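You operate a simulated robot arm through the tools that you are given. There is no shell and no other tool.

You are at the controls of a simulated robot arm. One attempt, no reset.

Task
Turn the heater off and brush the dust off the plate inside.
Fine: use the green brush; lift the guard once the HOT lamp is out; at the end guard shut, brush back on its shelf; change no other setting. Set down upright: green brush. What is to be rubbed or washed off counts as gone when no trace of it is left.

Only the result counts: the job must be done as asked and must still hold three seconds after the hand-in. Knocking over, shifting, dropping, spilling or breaking anything else fails it.

Robot
A 6-joint arm with a three-finger gripper, fixed in place. Base frame: the origin is at the foot of the arm, x ahead of it, y to its left, z up. Lengths are in mm, angles in rad, forces in N, time in s.
Its first joint turns from -2.897 to 2.897 rad. Payload 4.89 kg.
Tool frame: the origin (TCP) lies between the finger pads and is the grasp point; the fingertips stand 30 mm ahead of it; z points along the fingers, y is the line along which they close. The gripper opens to 164 mm. The gripper's body begins 125 mm behind the TCP.
Orientation is told as [roll, pitch, yaw] about the base's x, y, z axes, in that order, counted from this pose: with the fingers straight down and closing along the base's y, the tool's x points along the base's -x, its y along +y and its z along -z.

Tools
- The arm moves only by the tool play_rows. Its argument "rows" is a list that holds one entry, the list of rows, each a list of 7 numbers: the turn, a rotation vector about the tool's x, y, z in units of 6 degrees (1.0 is 6 degrees), then the shift along the tool's x, y, z in units of 25 mm (1.0 is 25 mm), then the finger opening in mm, from 0 to 164. In form: [[[rx, ry, rz, x, y, z, fingers], ...]]. A call has 1 to 20 rows; each row shifts and turns the commanded pose from where the row before left it, along the tool's axes as they then stand. A call with a number of a shift or a turn outside -1 to 1 is refused whole. Rows are played at 5 a second. More than 50 mm and 0.15 rad between two rows, or a gripper value outside its range, and nothing of the call is played. Where a pose cannot be reached the arm comes as near as it can. A force on the tool above 40 N (or 10 N above the force at the start of the call, whichever is more), or a blocked arm, ends the call early, and 0.2 s more pass. Each finger travels about 108 mm/s and halts on what it meets, pressing with about 34 N; the grip force reading is that of the motor and also rises with nothing between the fingers. The clock runs only during rows and for 0.2 s after the last one: add rows that do not move to give the fingers time. The reply holds the time, the measured pose of the TCP, the force on the tool along the base axes, the opening and the grip force, in the units named above and with some noise, with the torque about the TCP (base axes, N m) and any sound that the robot's microphone picked up.
- Cameras (640 x 400 px; columns grow to the right, rows downward): "scene" is fixed at [52.8, -649.4, 1456.5]; the picture's right is [0.23, -0.97, 0.00], its down [-0.47, -0.11, -0.87] and it looks along [0.85, 0.20, -0.49] (base axes); focal length 314 px, centre (320, 200). "wrist" rides on the gripper at [76, -2, -152] in the tool frame; the picture's right is [0.02, 1.00, 0.00], its down [-0.88, 0.02, -0.47] and it looks along [-0.47, 0.01, 0.88] (tool axes); focal length 247 px, centre (320, 200). There is no depth. A picture from a camera that has moved, and an enlarged one, comes with that camera's place and axes in the base frame and with its lens.
- grab_frame(camera): a new picture of that camera. The clock stands still meanwhile.
- slide_trunk(by): slides the trunk up (or, below 0, down) by that many mm; the arm rides with it, the base frame stays. It gives what a move gives, with no picture.
- enlarge(camera, box): a new picture of the part [left, top, right, bottom] of that camera's present view, enlarged. The clock stands still meanwhile.
- sign_off(): hands the job in; it is judged then, once.

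Nothing tells you positions but the pictures and the camera data. Unless the task says otherwise, let go and move clear before handing in.

The tools are called after ">>>" as name(argument=value, ...) on one line, values as JSON. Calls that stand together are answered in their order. play_rows: Moves the arm, as the interface text tells. Its arguments: {"type":"object","properties":{"rows":{"type":"array","items":{"type":"array","items":{"type":"array","items":{"type":"number"}}}}},"required":["rows"]} The other tools are called the same way: slide_trunk (by) slides the trunk up or down; grab_frame (camera) takes a picture; enlarge (camera, box) takes an enlarged picture of a part of a camera's view; sign_off () hands the job in.

At the start:

```text
t: 0.0
eef_pos: [540.3, -322.8, 1198.3]
orientation: [0.0, -0.001, 0.001]
force: [0.0, 0.0, -0.2]
wrist_torque: [0.0, -0.03, 0.0]
opening: 164.0
grip_force: 0.0
trunk travel left (down, up): [-175.0, 215.0]
```

scene: 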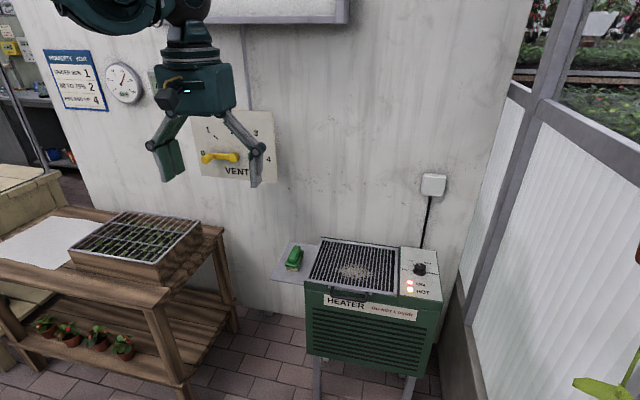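
wrist: 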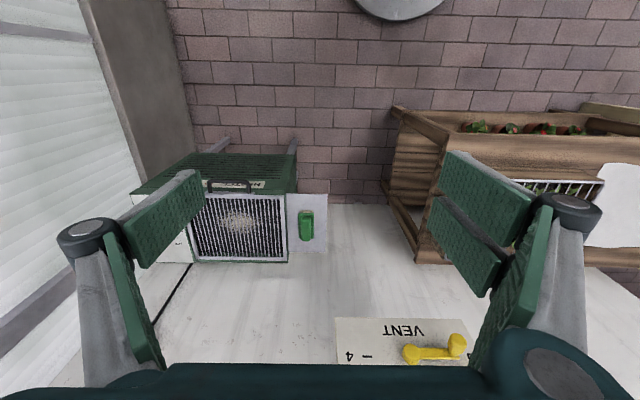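

I see a green heater on the right with a wire guard on top, a knob with two lamps (ON, HOT) on its right panel, and a green brush on a shelf on its left. I'll look at it closely first.

>>> enlarge(camera="scene", box=[260, 220, 460, 345])

>>> enlarge(camera="wrist", box=[120, 130, 340, 270])

>>> enlarge(camera="scene", box=[390, 240, 450, 300])

```text
3.20 times, centred on (360, 282) of scene
camera zoom: at [52.8, -649.4, 1456.5], right [0.23, -0.97, 0.0], down [-0.47, -0.11, -0.87], along [0.85, 0.2, -0.49], focal length 1005 px, centre (192, -64)
```

zoom: 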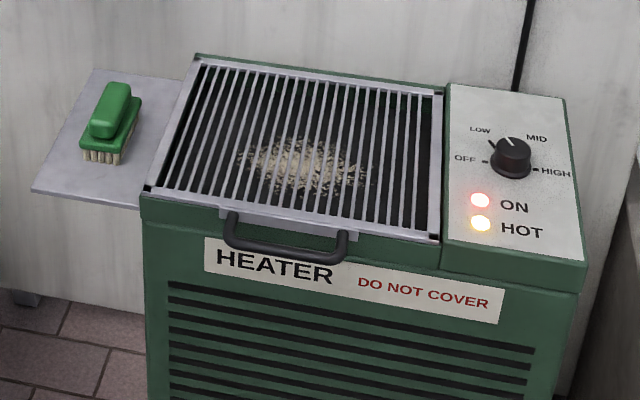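

```text
2.86 times, centred on (230, 200) of wrist
camera zoom: at [465.8, -325.2, 1350.9], right [-0.02, 1.0, 0.0], down [0.88, 0.02, 0.47], along [0.47, 0.01, -0.88], focal length 706 px, centre (577, 200)
```

zoom: 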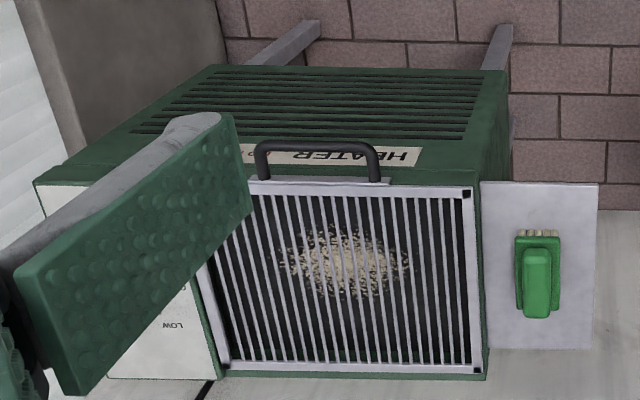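

```text
6.67 times, centred on (420, 270) of scene
camera zoom: at [52.8, -649.4, 1456.5], right [0.23, -0.97, 0.0], down [-0.47, -0.11, -0.87], along [0.85, 0.2, -0.49], focal length 2095 px, centre (-347, -267)
```

zoom: 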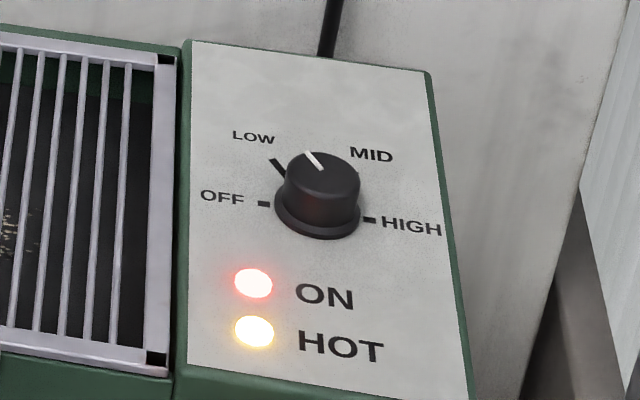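

The heater guard spans about x 788–1025, y −428 to −715, at z ≈ 727, and the knob (pointing at LOW) sits near (908, −790). I'll move the hand over the heater for a closer view.

>>> play_rows(rows=[[[0, 0, 0, -0.8, -0.9, 0.3, 164], [0, 0, 0, -0.8, -0.9, 0.3, 164], [0, 0, 0, -0.8, -0.9, 0.3, 164], [0, 0, 0, -0.8, -0.9, 0.3, 164], [0, 0, 0, -0.8, -0.9, 0.3, 164], [0, 0, 0, -0.8, -0.9, 0.3, 164], [0, 0, 0, -0.8, -0.9, 0.3, 164], [0, 0, 0, -0.8, -0.9, 0.3, 164], [0, 0, 0, -0.8, -0.9, 0.3, 164], [0, 0, 0, -0.8, -0.9, 0.3, 164], [0, 0, 0, 0, 0, 0, 164]]])

>>> grab_frame(camera="wrist")

>>> grab_frame(camera="scene")

```text
t: 2.4
eef_pos: [742.1, -547.7, 1123.0]
orientation: [0.001, 0.001, 0.0]
force: [0.3, 0.6, -0.9]
wrist_torque: [0.07, 0.1, 0.01]
opening: 164.0
grip_force: 0.1
trunk travel left (down, up): [-175.0, 215.0]
```

```text
taken
camera wrist: at [666.7, -550.9, 1275.7], right [-0.02, 1.0, 0.0], down [0.88, 0.02, 0.47], along [0.47, 0.01, -0.88], focal length 247 px, centre (320, 200)
```

wrist: 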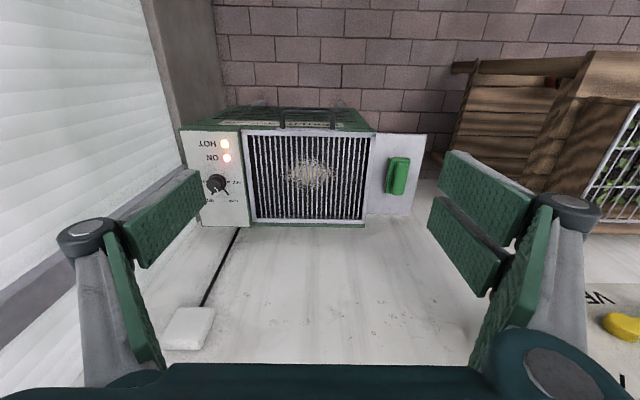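

```text
taken
```

scene: 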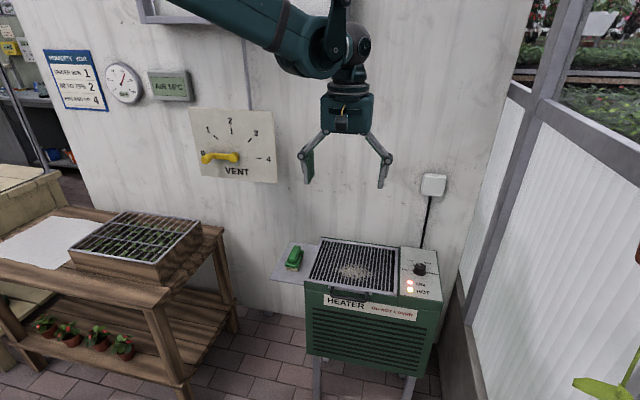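

The heater is now well in view of the wrist camera. I'll enlarge it to measure the parts.

>>> enlarge(camera="wrist", box=[180, 95, 340, 235])

>>> enlarge(camera="wrist", box=[180, 120, 270, 235])

>>> enlarge(camera="wrist", box=[320, 110, 440, 235])

```text
2.86 times, centred on (260, 165) of wrist
camera zoom: at [666.7, -550.9, 1275.7], right [-0.02, 1.0, 0.0], down [0.88, 0.02, 0.47], along [0.47, 0.01, -0.88], focal length 706 px, centre (491, 300)
```

zoom: 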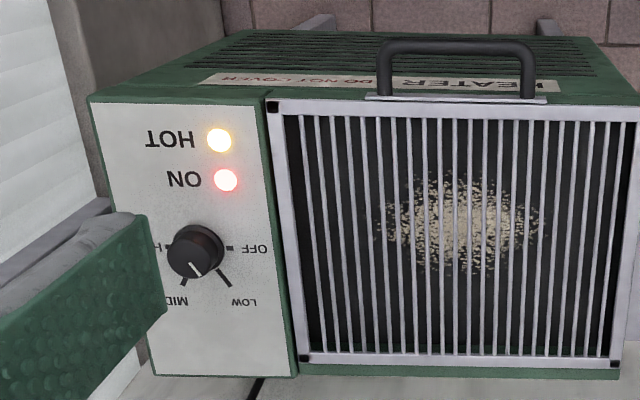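

```text
3.48 times, centred on (225, 178) of wrist
camera zoom: at [666.7, -550.9, 1275.7], right [-0.02, 1.0, 0.0], down [0.88, 0.02, 0.47], along [0.47, 0.01, -0.88], focal length 859 px, centre (650, 278)
```

zoom: 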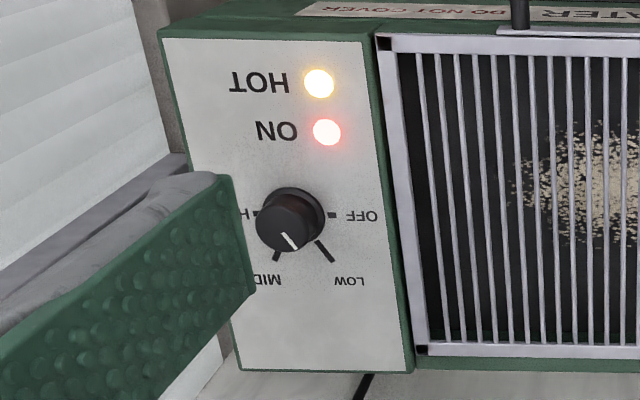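

```text
3.20 times, centred on (380, 172) of wrist
camera zoom: at [666.7, -550.9, 1275.7], right [-0.02, 1.0, 0.0], down [0.88, 0.02, 0.47], along [0.47, 0.01, -0.88], focal length 790 px, centre (128, 288)
```

zoom: 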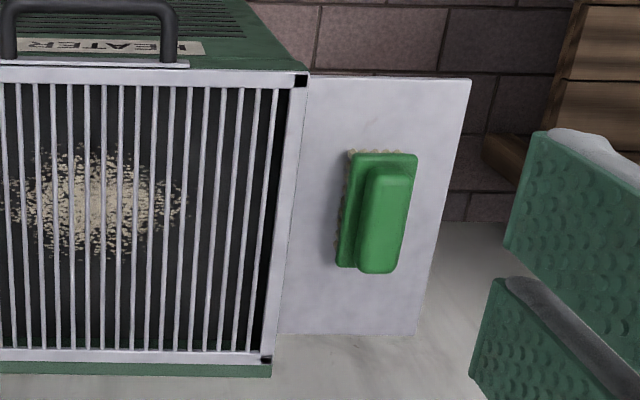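

The knob's top is at about (910, −790, 760), its base at z ≈ 729, so it's far out (≈1205 mm). I'll lower the trunk to gain reach, then test how far the tool gets pointing down.

>>> slide_trunk(by=-175)

>>> play_rows(rows=[[[0, 0, 0, -0.8, -1, 0, 164], [0, 0, 0, -0.8, -1, 0, 164], [0, 0, 0, -0.8, -1, 0, 164], [0, 0, 0, -0.8, -1, 0, 164], [0, 0, 0, -0.8, -1, 0, 164], [0, 0, 0, -0.8, -1, 0, 164], [0, 0, 0, -0.8, -1, 0, 164], [0, 0, 0, -0.8, -1, 0, 164], [0, 0, 0, 0, 0, 0, 164]]])

>>> grab_frame(camera="scene")

>>> grab_frame(camera="wrist")

```text
t: 4.4
eef_pos: [740.7, -547.8, 949.6]
orientation: [-0.001, 0.002, 0.0]
force: [-0.3, 0.0, 0.4]
wrist_torque: [0.0, 0.03, 0.01]
opening: 164.1
grip_force: 0.1
trunk travel left (down, up): [0.0, 390.0]
```

```text
t: 6.4
eef_pos: [903.1, -747.5, 950.2]
orientation: [0.0, 0.0, 0.0]
force: [-0.6, -0.1, 0.3]
wrist_torque: [-0.04, 0.0, 0.01]
opening: 163.7
grip_force: 0.0
trunk travel left (down, up): [0.0, 390.0]
```

```text
taken
```

scene: 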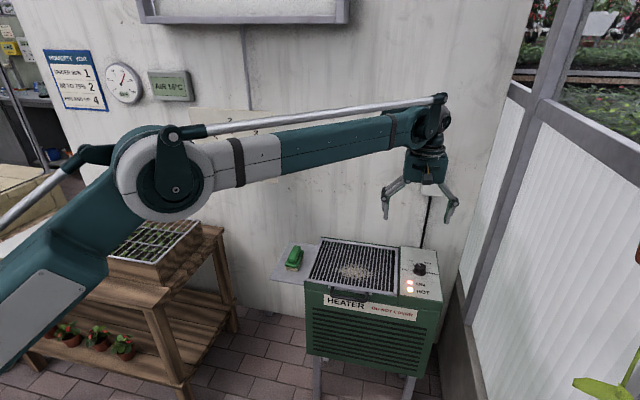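

```text
taken
camera wrist: at [826.6, -750.4, 1101.4], right [-0.02, 1.0, 0.0], down [0.88, 0.02, 0.47], along [0.47, 0.01, -0.88], focal length 247 px, centre (320, 200)
```

wrist: 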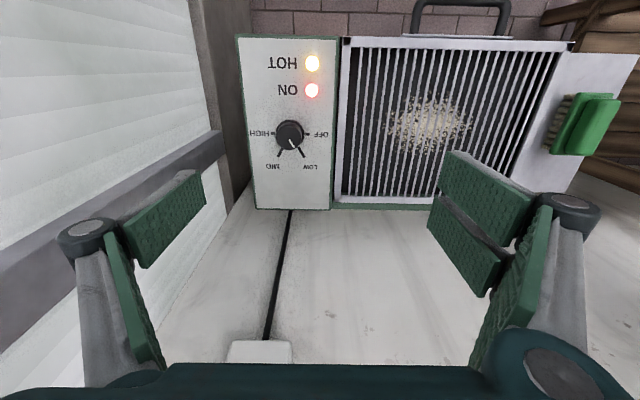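

The arm reaches out over the knob with the tool down. Before descending I'll check the clearance to the side wall and the back wall.

>>> enlarge(camera="scene", box=[380, 180, 520, 320])

>>> enlarge(camera="wrist", box=[160, 20, 360, 220])

```text
2.86 times, centred on (450, 250) of scene
camera zoom: at [52.8, -649.4, 1456.5], right [0.23, -0.97, 0.0], down [-0.47, -0.11, -0.87], along [0.85, 0.2, -0.49], focal length 898 px, centre (-51, 57)
```

zoom: 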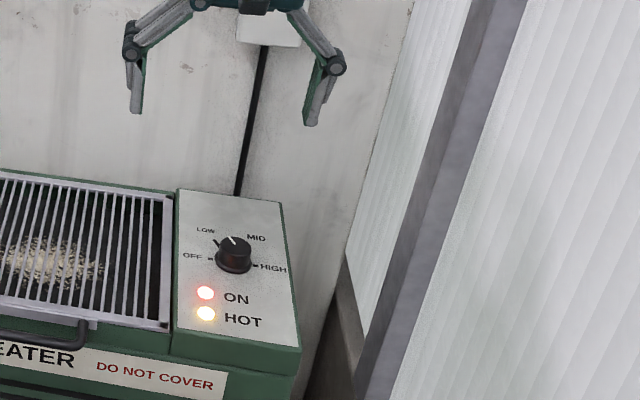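

```text
2.00 times, centred on (260, 120) of wrist
camera zoom: at [826.6, -750.4, 1101.4], right [-0.02, 1.0, 0.0], down [0.88, 0.02, 0.47], along [0.47, 0.01, -0.88], focal length 494 px, centre (440, 360)
```

zoom: 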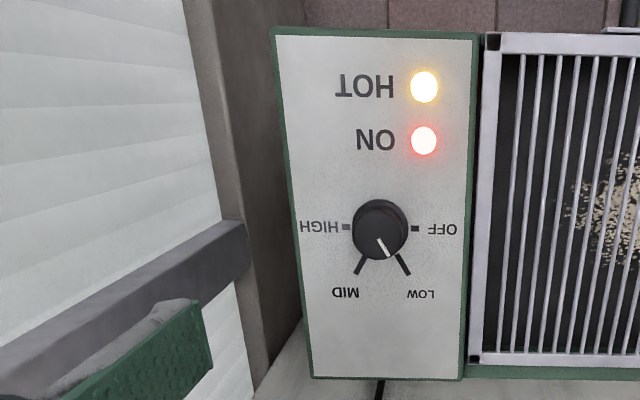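

The side wall is at y ≈ −1020 and the back wall near x ≈ 1350, so there's room. I'll line up over the knob, yaw −30°, and come down partway to check alignment.

>>> play_rows(rows=[[[0, 0, 0, -0.16, -0.85, 0, 120], [0, 0, 0, -0.16, -0.85, 0, 90], [0, 0, 1, 0, 0, 0.6, 90], [0, 0, 1, 0, 0, 0.6, 90], [0, 0, 1, 0, 0, 0.6, 90], [0, 0, 1, 0, 0, 0.6, 90], [0, 0, 1, 0, 0, 0.6, 90], [0, 0, 0, 0, 0, 0.6, 90], [0, 0, 0, 0, 0, 0, 90]]])

>>> grab_frame(camera="wrist")

>>> enlarge(camera="scene", box=[360, 160, 480, 310])

```text
t: 8.4
eef_pos: [910.5, -790.6, 859.0]
orientation: [0.001, -0.001, -0.525]
force: [0.2, -0.2, -1.2]
wrist_torque: [-0.01, -0.03, 0.01]
opening: 89.9
grip_force: 0.0
trunk travel left (down, up): [0.0, 390.0]
```

```text
taken
camera wrist: at [843.4, -754.4, 1011.3], right [0.48, 0.88, 0.0], down [0.77, -0.42, 0.47], along [0.41, -0.23, -0.88], focal length 247 px, centre (320, 200)
```

wrist: 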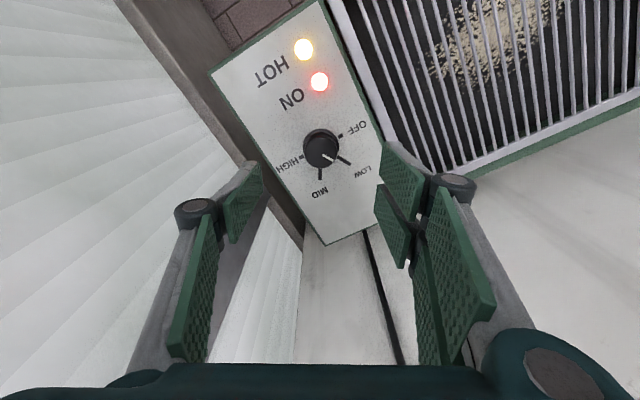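

```text
2.67 times, centred on (420, 235) of scene
camera zoom: at [52.8, -649.4, 1456.5], right [0.23, -0.97, 0.0], down [-0.47, -0.11, -0.87], along [0.85, 0.2, -0.49], focal length 838 px, centre (53, 107)
```

zoom: 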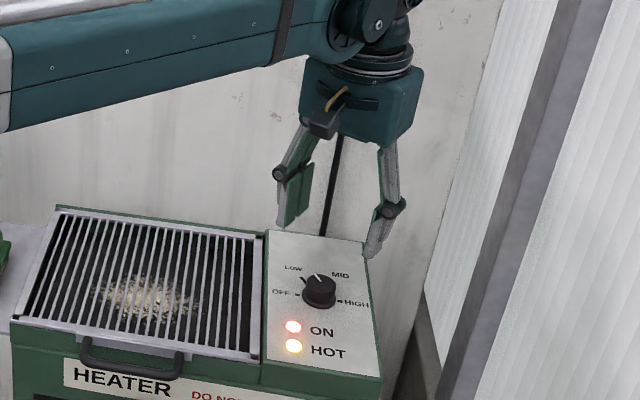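

Alignment is good. I'll descend so the fingertips straddle the knob, then narrow the fingers.

>>> play_rows(rows=[[[0, 0, 0, 0, 0, 0.7, 90], [0, 0, 0, 0, 0, 0.7, 90], [0, 0, 0, 0, 0, 0.7, 90], [0, 0, 0, 0, 0, 0.7, 90], [0, 0, 0, 0, 0, 0.6, 90], [0, 0, 0, 0, 0, 0, 60], [0, 0, 0, 0, 0, 0, 60]]])

>>> grab_frame(camera="wrist")

>>> enlarge(camera="scene", box=[360, 200, 480, 310])

```text
t: 10.0
eef_pos: [910.3, -790.5, 773.2]
orientation: [0.0, -0.001, -0.523]
force: [0.1, 0.0, 0.5]
wrist_torque: [-0.03, -0.01, 0.01]
opening: 60.2
grip_force: 0.0
trunk travel left (down, up): [0.0, 390.0]
```

```text
taken
camera wrist: at [843.3, -754.1, 926.0], right [0.48, 0.88, 0.0], down [0.77, -0.42, 0.47], along [0.41, -0.23, -0.88], focal length 247 px, centre (320, 200)
```

wrist: 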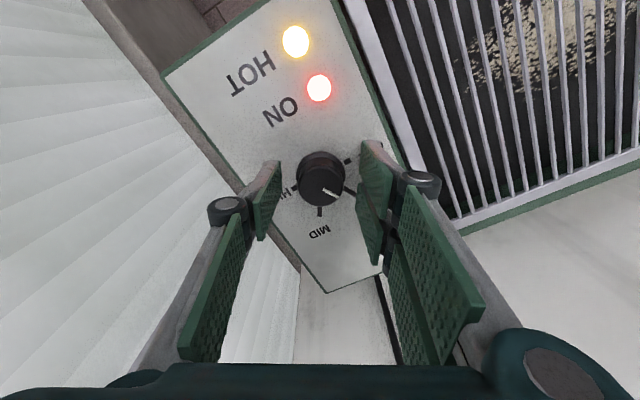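

```text
3.64 times, centred on (420, 255) of scene
camera zoom: at [52.8, -649.4, 1456.5], right [0.23, -0.97, 0.0], down [-0.47, -0.11, -0.87], along [0.85, 0.2, -0.49], focal length 1142 px, centre (-44, 0)
```

zoom: 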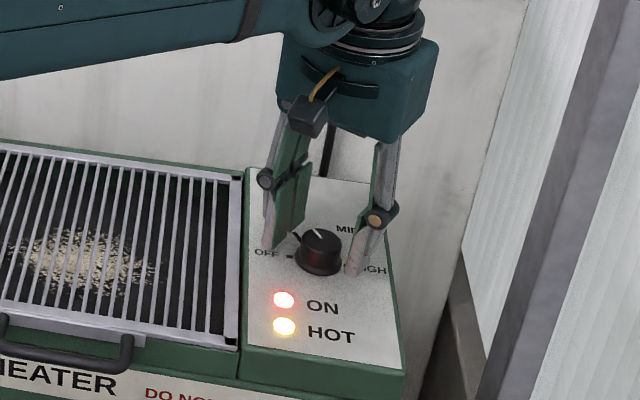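

The fingers straddle the knob squarely. I'll lower a few millimetres and grip it.

>>> play_rows(rows=[[[0, 0, 0, 0, 0, 0.16, 60], [0, 0, 0, 0, 0, 0, 45], [0, 0, 0, 0, 0, 0, 30], [0, 0, 0, 0, 0, 0, 30], [0, 0, 0, 0, 0, 0, 30]]])

>>> enlarge(camera="wrist", box=[220, 100, 440, 260])

```text
t: 11.2
eef_pos: [910.1, -790.8, 770.4]
orientation: [0.001, -0.002, -0.524]
force: [0.8, 10.7, -2.8]
wrist_torque: [0.33, -0.02, 0.05]
opening: 35.0
grip_force: 45.2
trunk travel left (down, up): [0.0, 390.0]
```

```text
2.50 times, centred on (330, 180) of wrist
camera zoom: at [843.7, -753.7, 922.0], right [0.48, 0.88, 0.0], down [0.77, -0.42, 0.47], along [0.41, -0.23, -0.88], focal length 617 px, centre (295, 250)
```

zoom: 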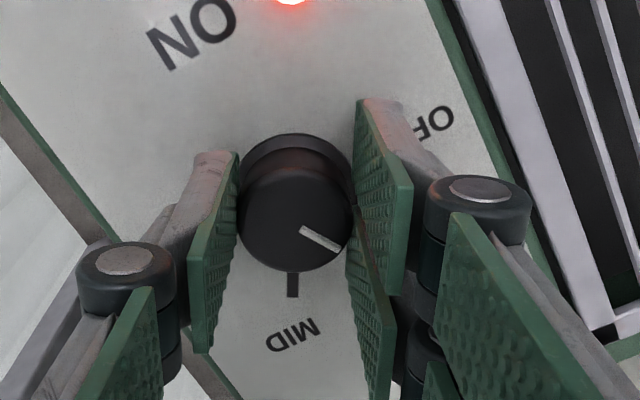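

The knob is gripped (opening 35 mm). Now I turn it 60° counter-clockwise toward OFF.

>>> play_rows(rows=[[[0, 0, -0.6, 0, 0, 0, 30], [0, 0, -0.6, 0, 0, 0, 30], [0, 0, -0.6, 0, 0, 0, 30], [0, 0, -0.6, 0, 0, 0, 30], [0, 0, -0.6, 0, 0, 0, 30], [0, 0, -0.6, 0, 0, 0, 30], [0, 0, -0.6, 0, 0, 0, 30], [0, 0, -0.6, 0, 0, 0, 30], [0, 0, -0.6, 0, 0, 0, 30], [0, 0, -0.6, 0, 0, 0, 30], [0, 0, -0.6, 0, 0, 0, 30], [0, 0, -0.6, 0, 0, 0, 30], [0, 0, -0.6, 0, 0, 0, 30], [0, 0, -0.6, 0, 0, 0, 30], [0, 0, -0.6, 0, 0, 0, 30], [0, 0, -0.6, 0, 0, 0, 30], [0, 0, -0.6, 0, 0, 0, 30], [0, 0, 0, 0, 0, 0, 30]]])

>>> enlarge(camera="wrist", box=[220, 100, 440, 260])

>>> enlarge(camera="scene", box=[380, 230, 460, 310])

```text
t: 13.4
eef_pos: [909.5, -793.2, 769.4]
orientation: [-0.004, -0.001, 0.094]
force: [2.4, -8.3, -3.8]
wrist_torque: [-0.3, -0.27, -0.04]
opening: 34.9
grip_force: 44.9
trunk travel left (down, up): [0.0, 390.0]
stopped in row 11: the force on the tool passed its limit at 42 N (the readings are from after the stop); the commanded pose is now the measured one
```

```text
2.50 times, centred on (330, 180) of wrist
camera zoom: at [833.8, -801.8, 921.9], right [-0.12, 0.99, 0.0], down [0.87, 0.1, 0.47], along [0.47, 0.05, -0.88], focal length 617 px, centre (295, 250)
```

zoom: 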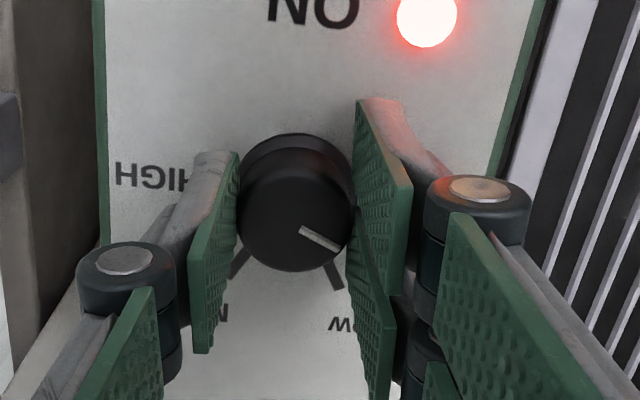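

```text
5.00 times, centred on (420, 270) of scene
camera zoom: at [52.8, -649.4, 1456.5], right [0.23, -0.97, 0.0], down [-0.47, -0.11, -0.87], along [0.85, 0.2, -0.49], focal length 1571 px, centre (-180, -150)
```

zoom: 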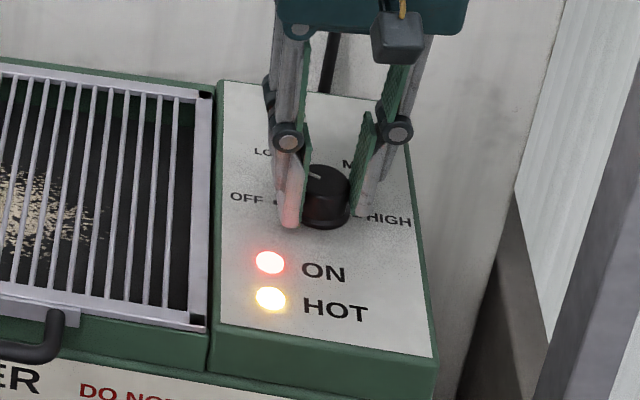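

The knob has followed about 36° of the turn; sideways force from slight off-centre stopped it. I'll relax and continue the rest.

>>> play_rows(rows=[[[0, 0, -0.5, 0, 0, 0, 30], [0, 0, -0.5, 0, 0, 0, 30], [0, 0, -0.5, 0, 0, 0, 30], [0, 0, -0.5, 0, 0, 0, 30], [0, 0, -0.5, 0, 0, 0, 30], [0, 0, -0.5, 0, 0, 0, 30], [0, 0, -0.5, 0, 0, 0, 30], [0, 0, -0.5, 0, 0, 0, 30]]])

>>> enlarge(camera="wrist", box=[220, 60, 440, 260])

```text
t: 14.6
eef_pos: [909.2, -794.3, 770.3]
orientation: [-0.007, 0.003, 0.333]
force: [4.3, -7.2, -4.9]
wrist_torque: [-0.37, -0.23, -0.05]
opening: 34.6
grip_force: 45.2
trunk travel left (down, up): [0.0, 390.0]
stopped in row 5: the force on the tool passed its limit at 42 N (the readings are from after the stop); the commanded pose is now the measured one
```

```text
2.00 times, centred on (330, 160) of wrist
camera zoom: at [838.1, -820.5, 922.0], right [-0.35, 0.94, -0.01], down [0.82, 0.31, 0.47], along [0.45, 0.16, -0.88], focal length 494 px, centre (300, 280)
```

zoom: 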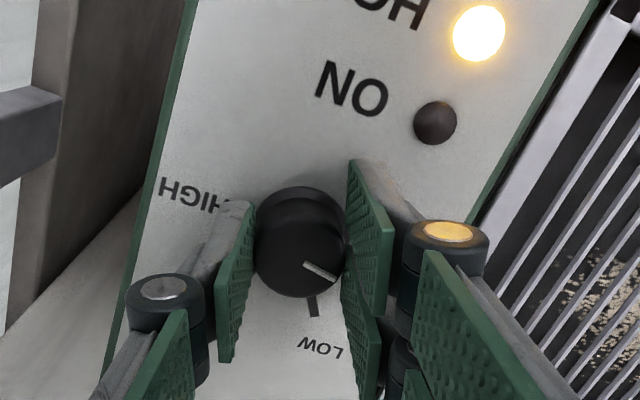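

The ON lamp has gone out. I'll turn a little further so the pointer lines up fully with OFF.

>>> play_rows(rows=[[[0, 0, -0.4, 0, 0, 0, 30], [0, 0, -0.4, 0, 0, 0, 30], [0, 0, -0.4, 0, 0, 0, 30], [0, 0, -0.4, 0, 0, 0, 30], [0, 0, 0, 0, 0, 0, 30]]])

>>> enlarge(camera="wrist", box=[220, 60, 440, 260])

```text
t: 15.6
eef_pos: [910.3, -795.9, 769.4]
orientation: [-0.01, -0.001, 0.497]
force: [5.5, -5.3, -6.0]
wrist_torque: [-0.45, -0.29, -0.03]
opening: 34.6
grip_force: 44.8
trunk travel left (down, up): [0.0, 390.0]
stopped in row 5: the force on the tool passed its limit at 42 N (the readings are from after the stop); the commanded pose is now the measured one
```

```text
2.00 times, centred on (330, 160) of wrist
camera zoom: at [843.5, -832.3, 922.1], right [-0.5, 0.87, -0.01], down [0.76, 0.44, 0.47], along [0.41, 0.23, -0.88], focal length 494 px, centre (300, 280)
```

zoom: 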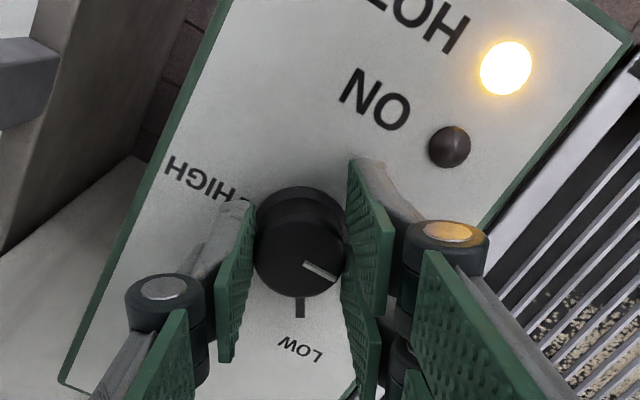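

The knob has turned about 58°. I'll release it, rise, and check the pointer and lamps.

>>> play_rows(rows=[[[0, 0, 0, 0, 0, 0, 60], [0, 0, 0, 0, 0, 0, 70], [0, 0, 0, 0, 0, -0.8, 70], [0, 0, 0, 0, 0, -1, 70], [0, 0, 0, 0, 0, -1, 70], [0, 0, 0, 0, 0, -1, 70], [0, 0, 0, 0, 0, 0, 70]]])

>>> enlarge(camera="wrist", box=[220, 40, 440, 240])

>>> enlarge(camera="scene", box=[380, 230, 460, 310])

```text
t: 17.2
eef_pos: [907.5, -794.3, 866.3]
orientation: [-0.005, 0.001, 0.498]
force: [0.0, -0.9, -0.5]
wrist_torque: [0.03, 0.0, 0.0]
opening: 69.8
grip_force: 0.0
trunk travel left (down, up): [0.0, 390.0]
```

```text
2.00 times, centred on (330, 140) of wrist
camera zoom: at [841.5, -831.9, 1017.9], right [-0.5, 0.87, -0.01], down [0.76, 0.44, 0.47], along [0.41, 0.23, -0.88], focal length 494 px, centre (300, 320)
```

zoom: 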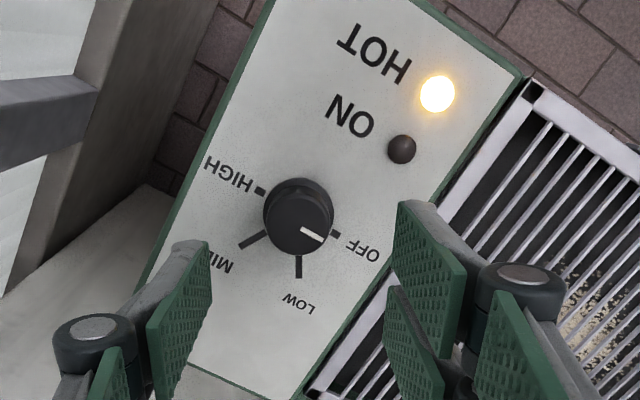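

```text
5.00 times, centred on (420, 270) of scene
camera zoom: at [52.8, -649.4, 1456.5], right [0.23, -0.97, 0.0], down [-0.47, -0.11, -0.87], along [0.85, 0.2, -0.49], focal length 1571 px, centre (-180, -150)
```

zoom: 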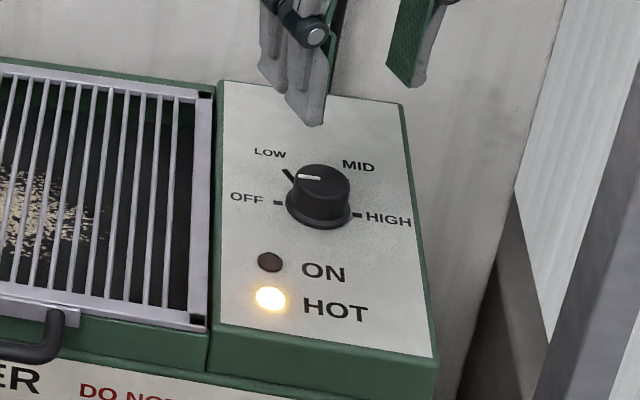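

The knob points to OFF and the ON lamp is dark; HOT is still lit. While it cools I'll move over the guard's handle at about (749, −578, 715), yawed 90° so the fingers close across the handle bar.

>>> play_rows(rows=[[[0, 0, -1, 0, 0, -0.2, 70], [0, 0, -1, 0, 0, -0.2, 70], [0, 0, -1, 0, 0, 0, 70], [0, 0, -1, 0, 0, 0, 70], [0, 0, -1, 0, 0, 0, 70], [0, 0, -1, 0, 0, 0, 70], [0, 0, -1, 0, 0, 0, 70], [0, 0, -1, 0, 0, 0, 70], [0, 0, -1, 0, 0, 0, 70], [0, 0, -1, 0, 0, 0, 70], [0, 0, -0.25, 0, 0, 0, 70], [0, 0, 0, 0, 0, 0, 70]]])

>>> play_rows(rows=[[[0, 0, 0, -0.96, 0.7, 0, 70], [0, 0, 0, -0.96, 0.7, 0, 70], [0, 0, 0, -0.96, 0.7, 0, 70], [0, 0, 0, -0.96, 0.7, 0, 70], [0, 0, 0, -0.96, 0.7, 0, 70], [0, 0, 0, -0.96, 0.7, 0, 70], [0, 0, 0, -0.96, 0.7, 0, 70], [0, 0, 0, -0.96, 0.7, 0, 70], [0, 0, 0, -0.96, 0.7, 0, 70], [0, 0, 0, 0, 0, 0, 70]]])

>>> grab_frame(camera="wrist")

>>> grab_frame(camera="scene")

```text
t: 19.8
eef_pos: [909.0, -793.4, 876.5]
orientation: [-0.003, 0.007, 1.575]
force: [-0.2, 0.1, -0.1]
wrist_torque: [0.04, 0.03, 0.0]
opening: 70.2
grip_force: 0.0
trunk travel left (down, up): [0.0, 390.0]
```

```text
t: 22.0
eef_pos: [752.8, -579.4, 874.1]
orientation: [-0.003, 0.007, 1.57]
force: [0.2, -0.4, -0.1]
wrist_torque: [0.07, 0.0, 0.02]
opening: 70.1
grip_force: 0.1
trunk travel left (down, up): [0.0, 390.0]
```

```text
taken
camera wrist: at [753.9, -654.0, 1026.8], right [-1.0, -0.02, 0.0], down [-0.02, 0.88, 0.47], along [-0.01, 0.47, -0.88], focal length 247 px, centre (320, 200)
```

wrist: 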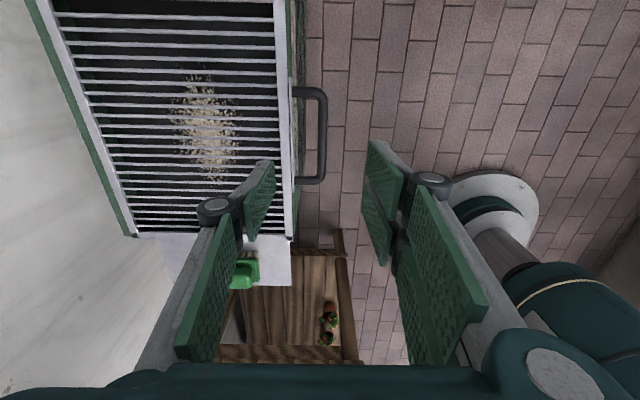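

```text
taken
```

scene: 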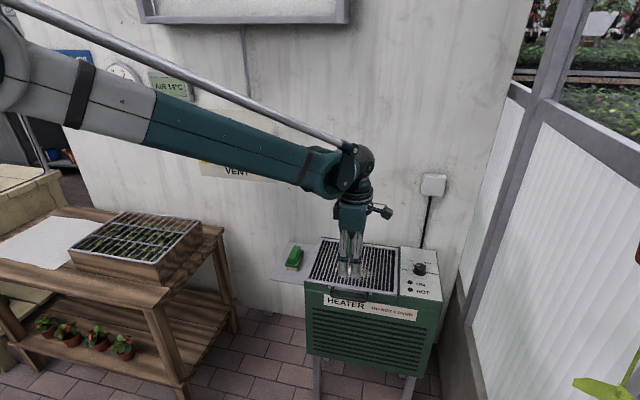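

Both lamps look dark in the scene picture. I'll confirm that and measure the handle.

>>> enlarge(camera="scene", box=[300, 230, 450, 325])

>>> enlarge(camera="wrist", box=[240, 60, 400, 220])

>>> enlarge(camera="wrist", box=[30, 0, 310, 240])

```text
4.21 times, centred on (375, 278) of scene
camera zoom: at [52.8, -649.4, 1456.5], right [0.23, -0.97, 0.0], down [-0.47, -0.11, -0.87], along [0.85, 0.2, -0.49], focal length 1323 px, centre (88, -126)
```

zoom: 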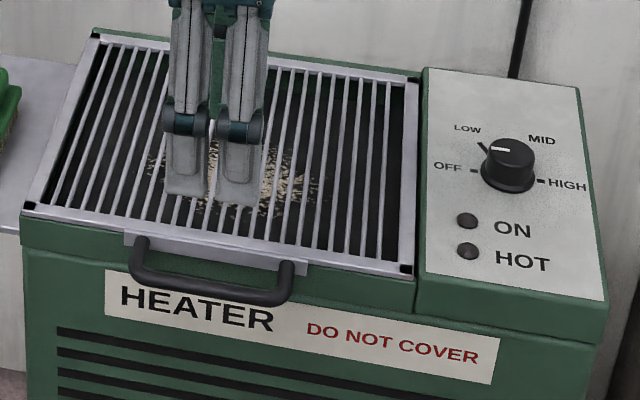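

```text
2.50 times, centred on (320, 140) of wrist
camera zoom: at [753.9, -654.0, 1026.8], right [-1.0, -0.02, 0.0], down [-0.02, 0.88, 0.47], along [-0.01, 0.47, -0.88], focal length 617 px, centre (320, 350)
```

zoom: 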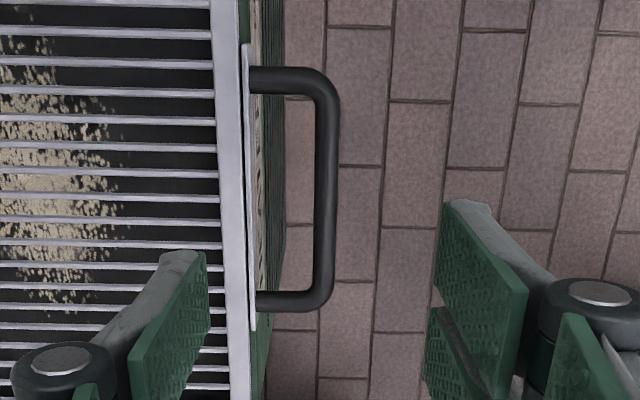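

```text
1.67 times, centred on (170, 120) of wrist
camera zoom: at [753.9, -654.0, 1026.8], right [-1.0, -0.02, 0.0], down [-0.02, 0.88, 0.47], along [-0.01, 0.47, -0.88], focal length 412 px, centre (570, 333)
```

zoom: 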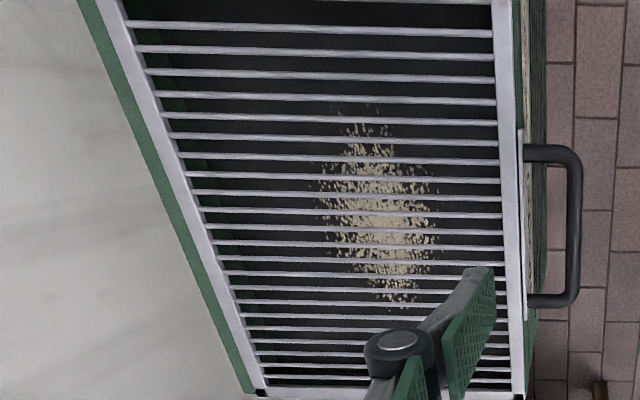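

Both lamps are out. The handle bar runs at x ≈ 750, y −630…−522, z ≈ 718. I'll descend with the fingers straddling it.

>>> play_rows(rows=[[[0, 0, 0, -0.1, 0.11, 0.8, 50], [0, 0, 0, 0, 0, 0.8, 34], [0, 0, 0, 0, 0, 0.8, 34], [0, 0, 0, 0, 0, 0.8, 34], [0, 0, 0, 0, 0, 0.8, 34], [0, 0, 0, 0, 0, 0, 34]]])

>>> grab_frame(camera="wrist")

>>> enlarge(camera="scene", box=[300, 220, 450, 325])

```text
t: 23.4
eef_pos: [750.0, -575.4, 775.1]
orientation: [-0.003, 0.007, 1.571]
force: [-0.1, 0.8, -0.9]
wrist_torque: [-0.02, -0.02, -0.03]
opening: 34.0
grip_force: 0.1
trunk travel left (down, up): [0.0, 390.0]
```

```text
taken
camera wrist: at [750.8, -651.5, 926.3], right [-1.0, -0.02, 0.0], down [-0.02, 0.88, 0.47], along [-0.01, 0.47, -0.88], focal length 247 px, centre (320, 200)
```

wrist: 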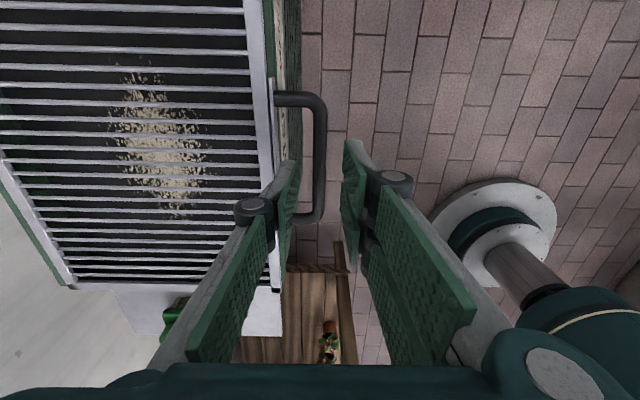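

```text
3.81 times, centred on (375, 272) of scene
camera zoom: at [52.8, -649.4, 1456.5], right [0.23, -0.97, 0.0], down [-0.47, -0.11, -0.87], along [0.85, 0.2, -0.49], focal length 1197 px, centre (110, -76)
```

zoom: 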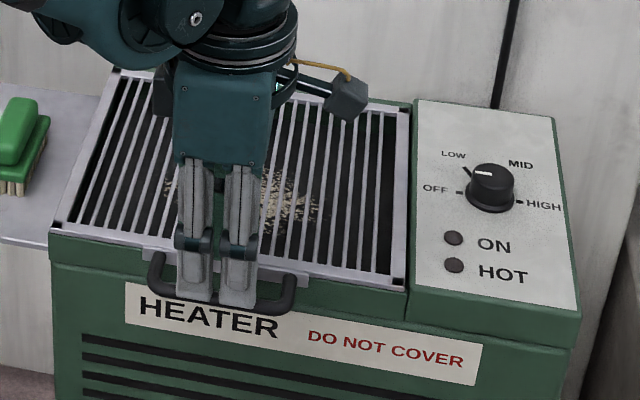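

The bar is centred between the fingers. I'll descend the rest and grip.

>>> play_rows(rows=[[[0, 0, 0, 0, 0, 0.6, 34], [0, 0, 0, 0, 0, 0.6, 34], [0, 0, 0, 0, 0, 0.5, 34], [0, 0, 0, 0, 0, 0, 34], [0, 0, 0, 0, 0, 0, 20], [0, 0, 0, 0, 0, 0, 6], [0, 0, 0, 0, 0, 0, 6], [0, 0, 0, 0, 0, 0, 6]]])

>>> grab_frame(camera="wrist")

```text
t: 25.2
eef_pos: [750.4, -575.9, 730.3]
orientation: [-0.004, 0.008, 1.572]
force: [27.3, -6.0, 0.1]
wrist_torque: [-0.31, -0.32, 1.14]
opening: 10.9
grip_force: 44.6
trunk travel left (down, up): [0.0, 390.0]
```

```text
taken
camera wrist: at [752.2, -652.0, 883.3], right [-1.0, -0.02, 0.0], down [-0.02, 0.88, 0.47], along [-0.01, 0.47, -0.88], focal length 247 px, centre (320, 200)
```

wrist: 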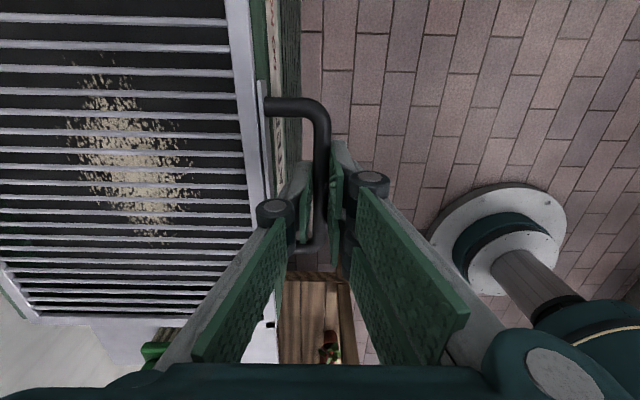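

The bar is held (11 mm). I'll ease the sideways load and start lifting the guard along its hinge arc, first 15°.

>>> play_rows(rows=[[[0, 0, 0, 0, -0.07, 0, 6], [0, 0, 0, 0, -0.015, -0.572, 6], [0, 0, 0, 0, -0.045, -0.57, 6], [0, 0, 0, 0, -0.075, -0.567, 6], [0, 0, 0, 0, -0.104, -0.562, 6], [0, 0, 0, 0, -0.133, -0.556, 6], [0, 0, 0, 0, 0, 0, 6]]])

>>> grab_frame(camera="scene")

>>> grab_frame(camera="wrist")

```text
t: 26.8
eef_pos: [759.5, -575.9, 801.5]
orientation: [-0.004, 0.006, 1.569]
force: [2.2, 2.5, -1.2]
wrist_torque: [0.19, -0.02, 1.3]
opening: 10.9
grip_force: 44.9
trunk travel left (down, up): [0.0, 390.0]
```

```text
taken
```

scene: 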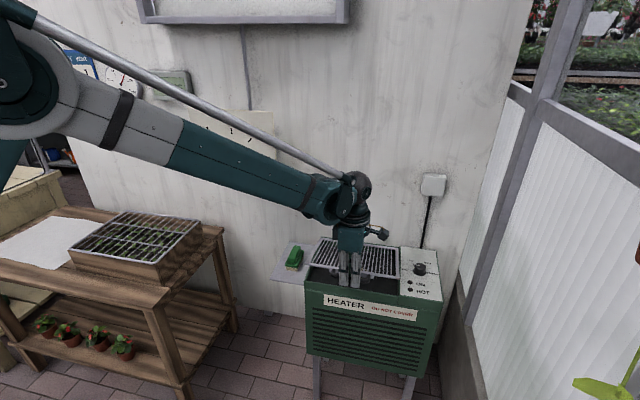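

```text
taken
camera wrist: at [761.7, -652.0, 954.7], right [-1.0, -0.02, 0.0], down [-0.02, 0.88, 0.47], along [-0.01, 0.47, -0.88], focal length 247 px, centre (320, 200)
```

wrist: 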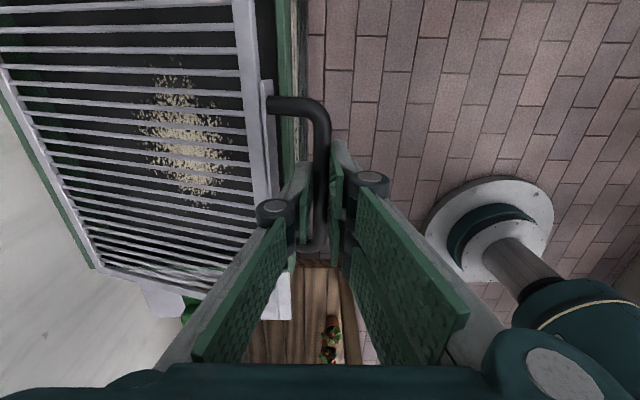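

The guard swings up on a rear hinge with little force. Continuing to 45°.

>>> play_rows(rows=[[[0, 0, 0, 0, -0.162, -0.548, 6], [0, 0, 0, 0, -0.191, -0.539, 6], [0, 0, 0, 0, -0.219, -0.528, 6], [0, 0, 0, 0, -0.246, -0.516, 6], [0, 0, 0, 0, -0.273, -0.502, 6], [0, 0, 0, 0, -0.299, -0.488, 6], [0, 0, 0, 0, -0.324, -0.471, 6], [0, 0, 0, 0, -0.348, -0.454, 6], [0, 0, 0, 0, -0.371, -0.435, 6], [0, 0, 0, 0, -0.394, -0.415, 6], [0, 0, 0, 0, 0, 0, 6]]])

>>> grab_frame(camera="scene")

>>> grab_frame(camera="wrist")

```text
t: 29.2
eef_pos: [830.6, -575.3, 924.7]
orientation: [-0.003, 0.007, 1.569]
force: [-5.1, -17.9, 5.6]
wrist_torque: [-0.15, 0.07, 1.11]
opening: 10.7
grip_force: 44.5
trunk travel left (down, up): [0.0, 390.0]
```

```text
taken
```

scene: 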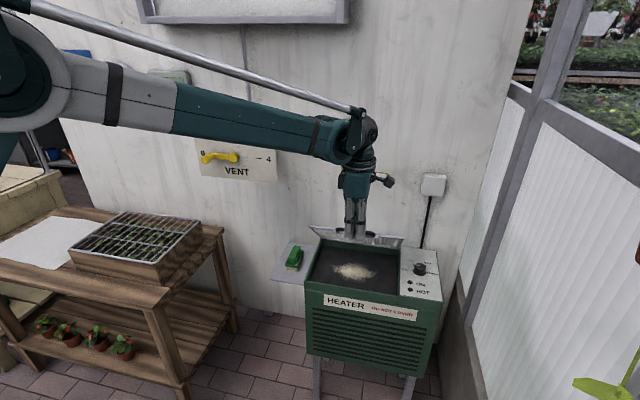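

```text
taken
camera wrist: at [832.0, -651.3, 1077.7], right [-1.0, -0.02, 0.0], down [-0.02, 0.88, 0.47], along [-0.01, 0.47, -0.88], focal length 247 px, centre (320, 200)
```

wrist: 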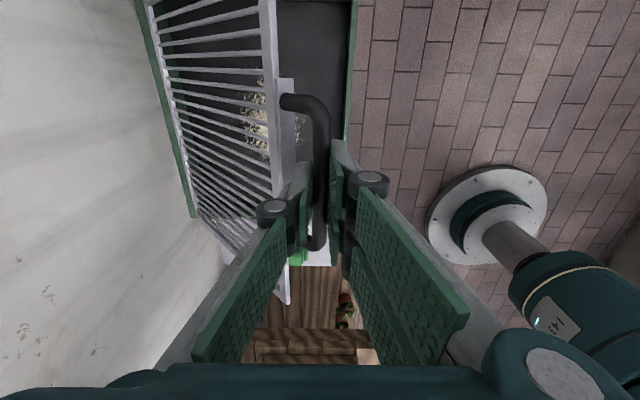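

Guard at about 45°, the plate and dust below are exposed. Continuing to 75°.

>>> play_rows(rows=[[[0, 0, 0, 0.04, -0.415, -0.394, 6], [0, 0, 0, 0, -0.435, -0.371, 6], [0, 0, 0, 0, -0.454, -0.348, 6], [0, 0, 0, 0, -0.471, -0.324, 6], [0, 0, 0, 0, -0.488, -0.299, 6], [0, 0, 0, 0, -0.502, -0.273, 6], [0, 0, 0, 0, -0.516, -0.246, 6], [0, 0, 0, 0, -0.528, -0.219, 6], [0, 0, 0, 0, -0.539, -0.191, 6], [0, 0, 0, 0, -0.548, -0.162, 6], [0, 0, 0, 0, 0, 0, 6]]])

>>> grab_frame(camera="scene")

>>> grab_frame(camera="wrist")

```text
t: 31.6
eef_pos: [953.0, -575.0, 995.5]
orientation: [-0.004, 0.007, 1.569]
force: [-0.4, 1.2, 2.5]
wrist_torque: [0.16, -0.04, 0.28]
opening: 10.6
grip_force: 44.8
trunk travel left (down, up): [0.0, 390.0]
```

```text
taken
```

scene: 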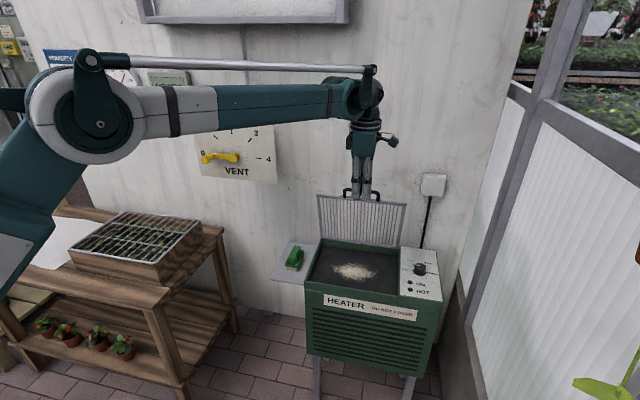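

```text
taken
camera wrist: at [954.8, -651.2, 1148.8], right [-1.0, -0.02, 0.0], down [-0.02, 0.88, 0.47], along [-0.01, 0.47, -0.88], focal length 247 px, centre (320, 200)
```

wrist: 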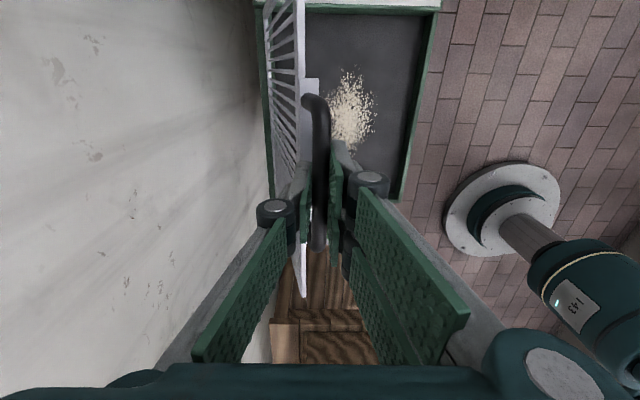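

Guard at about 75°. I'll take it to slightly past vertical and feel for a stop.

>>> play_rows(rows=[[[0, 0, 0, 0, -0.556, -0.133, 6], [0, 0, 0, 0, -0.562, -0.104, 6], [0, 0, 0, 0, -0.567, -0.075, 6], [0, 0, 0, 0, -0.57, -0.045, 6], [0, 0, 0, 0, -0.572, -0.015, 6], [0, 0, 0, 0, -0.572, 0.015, 6], [0, 0, 0, 0, -0.57, 0.045, 6], [0, 0, 0, 0, 0, 0, 6]]])

>>> grab_frame(camera="scene")

>>> grab_frame(camera="wrist")

```text
t: 33.0
eef_pos: [1031.9, -575.3, 1006.8]
orientation: [0.004, 0.005, 1.57]
force: [-26.5, 9.4, -3.5]
wrist_torque: [-0.06, 0.19, -0.02]
opening: 10.3
grip_force: 44.8
trunk travel left (down, up): [0.0, 390.0]
stopped in row 7: the force on the tool passed its limit at 70 N (the readings are from after the stop); the commanded pose is now the measured one
```

```text
taken
```

scene: 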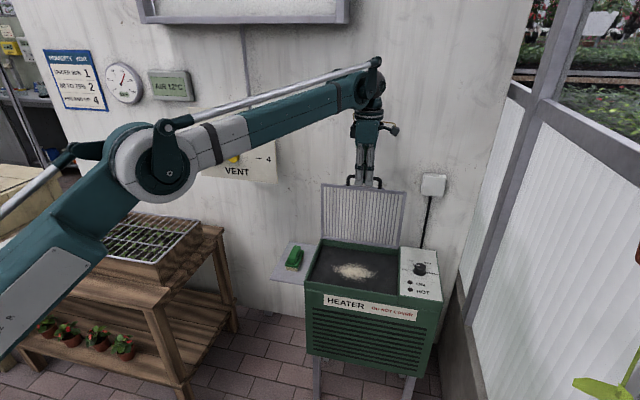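

```text
taken
camera wrist: at [1034.4, -651.7, 1158.4], right [-1.0, -0.02, 0.01], down [-0.02, 0.88, 0.47], along [-0.01, 0.47, -0.88], focal length 247 px, centre (320, 200)
```

wrist: 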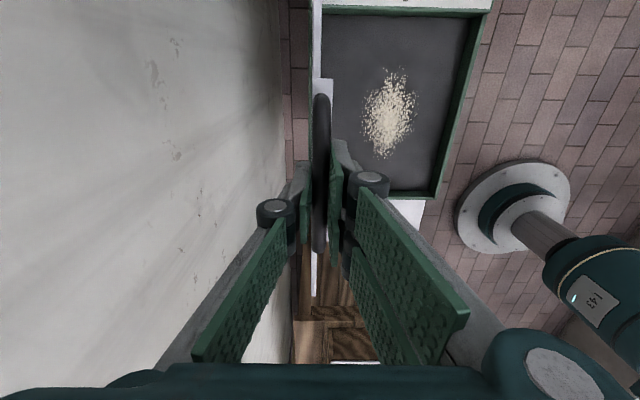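

The guard met a stop just past vertical. I'll open the fingers slightly, still caging the bar, to see whether it stays by itself.

>>> play_rows(rows=[[[0, 0, 0, 0, 0, 0, 20], [0, 0, 0, 0, 0, 0, 40], [0, 0, 0, 0, 0, 0, 40], [0, 0, 0, 0, 0, 0, 40], [0, 0, 0, 0, 0, 0, 40], [0, 0, 0, 0, 0, 0, 40], [0, 0, 0, 0, 0, 0, 40]]])

>>> grab_frame(camera="wrist")

>>> enlarge(camera="scene", box=[290, 150, 450, 300])

```text
t: 34.6
eef_pos: [1033.8, -576.1, 1004.9]
orientation: [0.004, 0.004, 1.57]
force: [-0.3, 0.2, -0.7]
wrist_torque: [0.01, -0.03, -0.01]
opening: 40.0
grip_force: 0.0
trunk travel left (down, up): [0.0, 390.0]
```

```text
taken
camera wrist: at [1036.0, -651.9, 1157.2], right [-1.0, -0.02, 0.0], down [-0.02, 0.88, 0.47], along [-0.01, 0.47, -0.88], focal length 247 px, centre (320, 200)
```

wrist: 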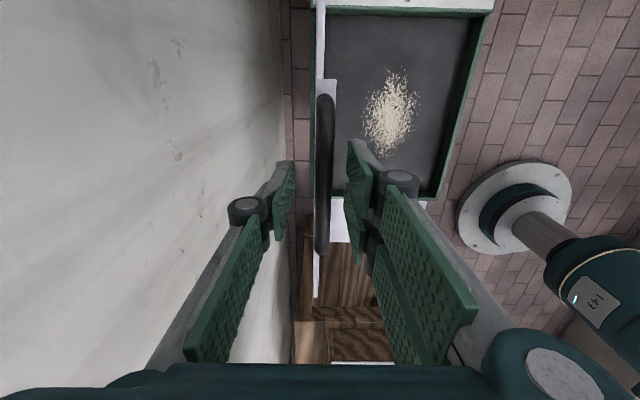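

```text
2.67 times, centred on (370, 225) of scene
camera zoom: at [52.8, -649.4, 1456.5], right [0.23, -0.97, 0.0], down [-0.47, -0.11, -0.87], along [0.85, 0.2, -0.49], focal length 838 px, centre (187, 133)
```

zoom: 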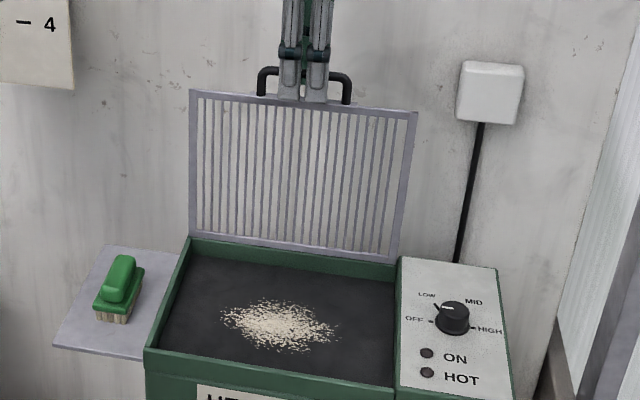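

The guard stays open by itself. I'll rise clear of the handle, back off, and go over to the brush.

>>> play_rows(rows=[[[0, 0, 0, 0, 0, -0.6, 40], [0, 0, 0, 0, 0, -0.8, 40], [0, 0, 0, 0, 0, -0.8, 40], [0, 0, 0, 0, 0, 0, 40]]])

>>> enlarge(camera="scene", box=[290, 120, 450, 270])

```text
t: 35.6
eef_pos: [1032.5, -575.4, 1059.7]
orientation: [0.003, 0.005, 1.571]
force: [-0.7, -0.3, -0.4]
wrist_torque: [-0.02, 0.02, -0.02]
opening: 39.7
grip_force: 0.1
trunk travel left (down, up): [0.0, 390.0]
```

```text
2.67 times, centred on (370, 195) of scene
camera zoom: at [52.8, -649.4, 1456.5], right [0.23, -0.97, 0.0], down [-0.47, -0.11, -0.87], along [0.85, 0.2, -0.49], focal length 838 px, centre (187, 213)
```

zoom: 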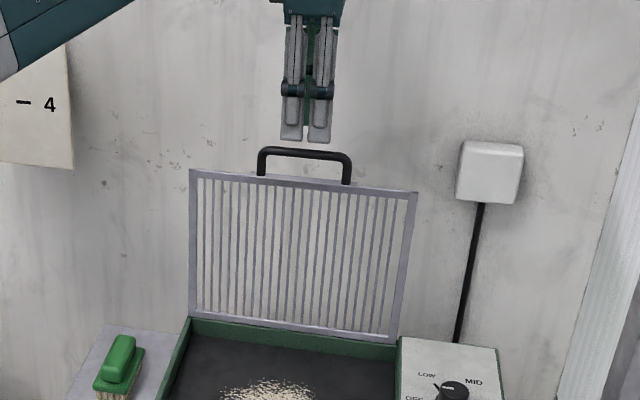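

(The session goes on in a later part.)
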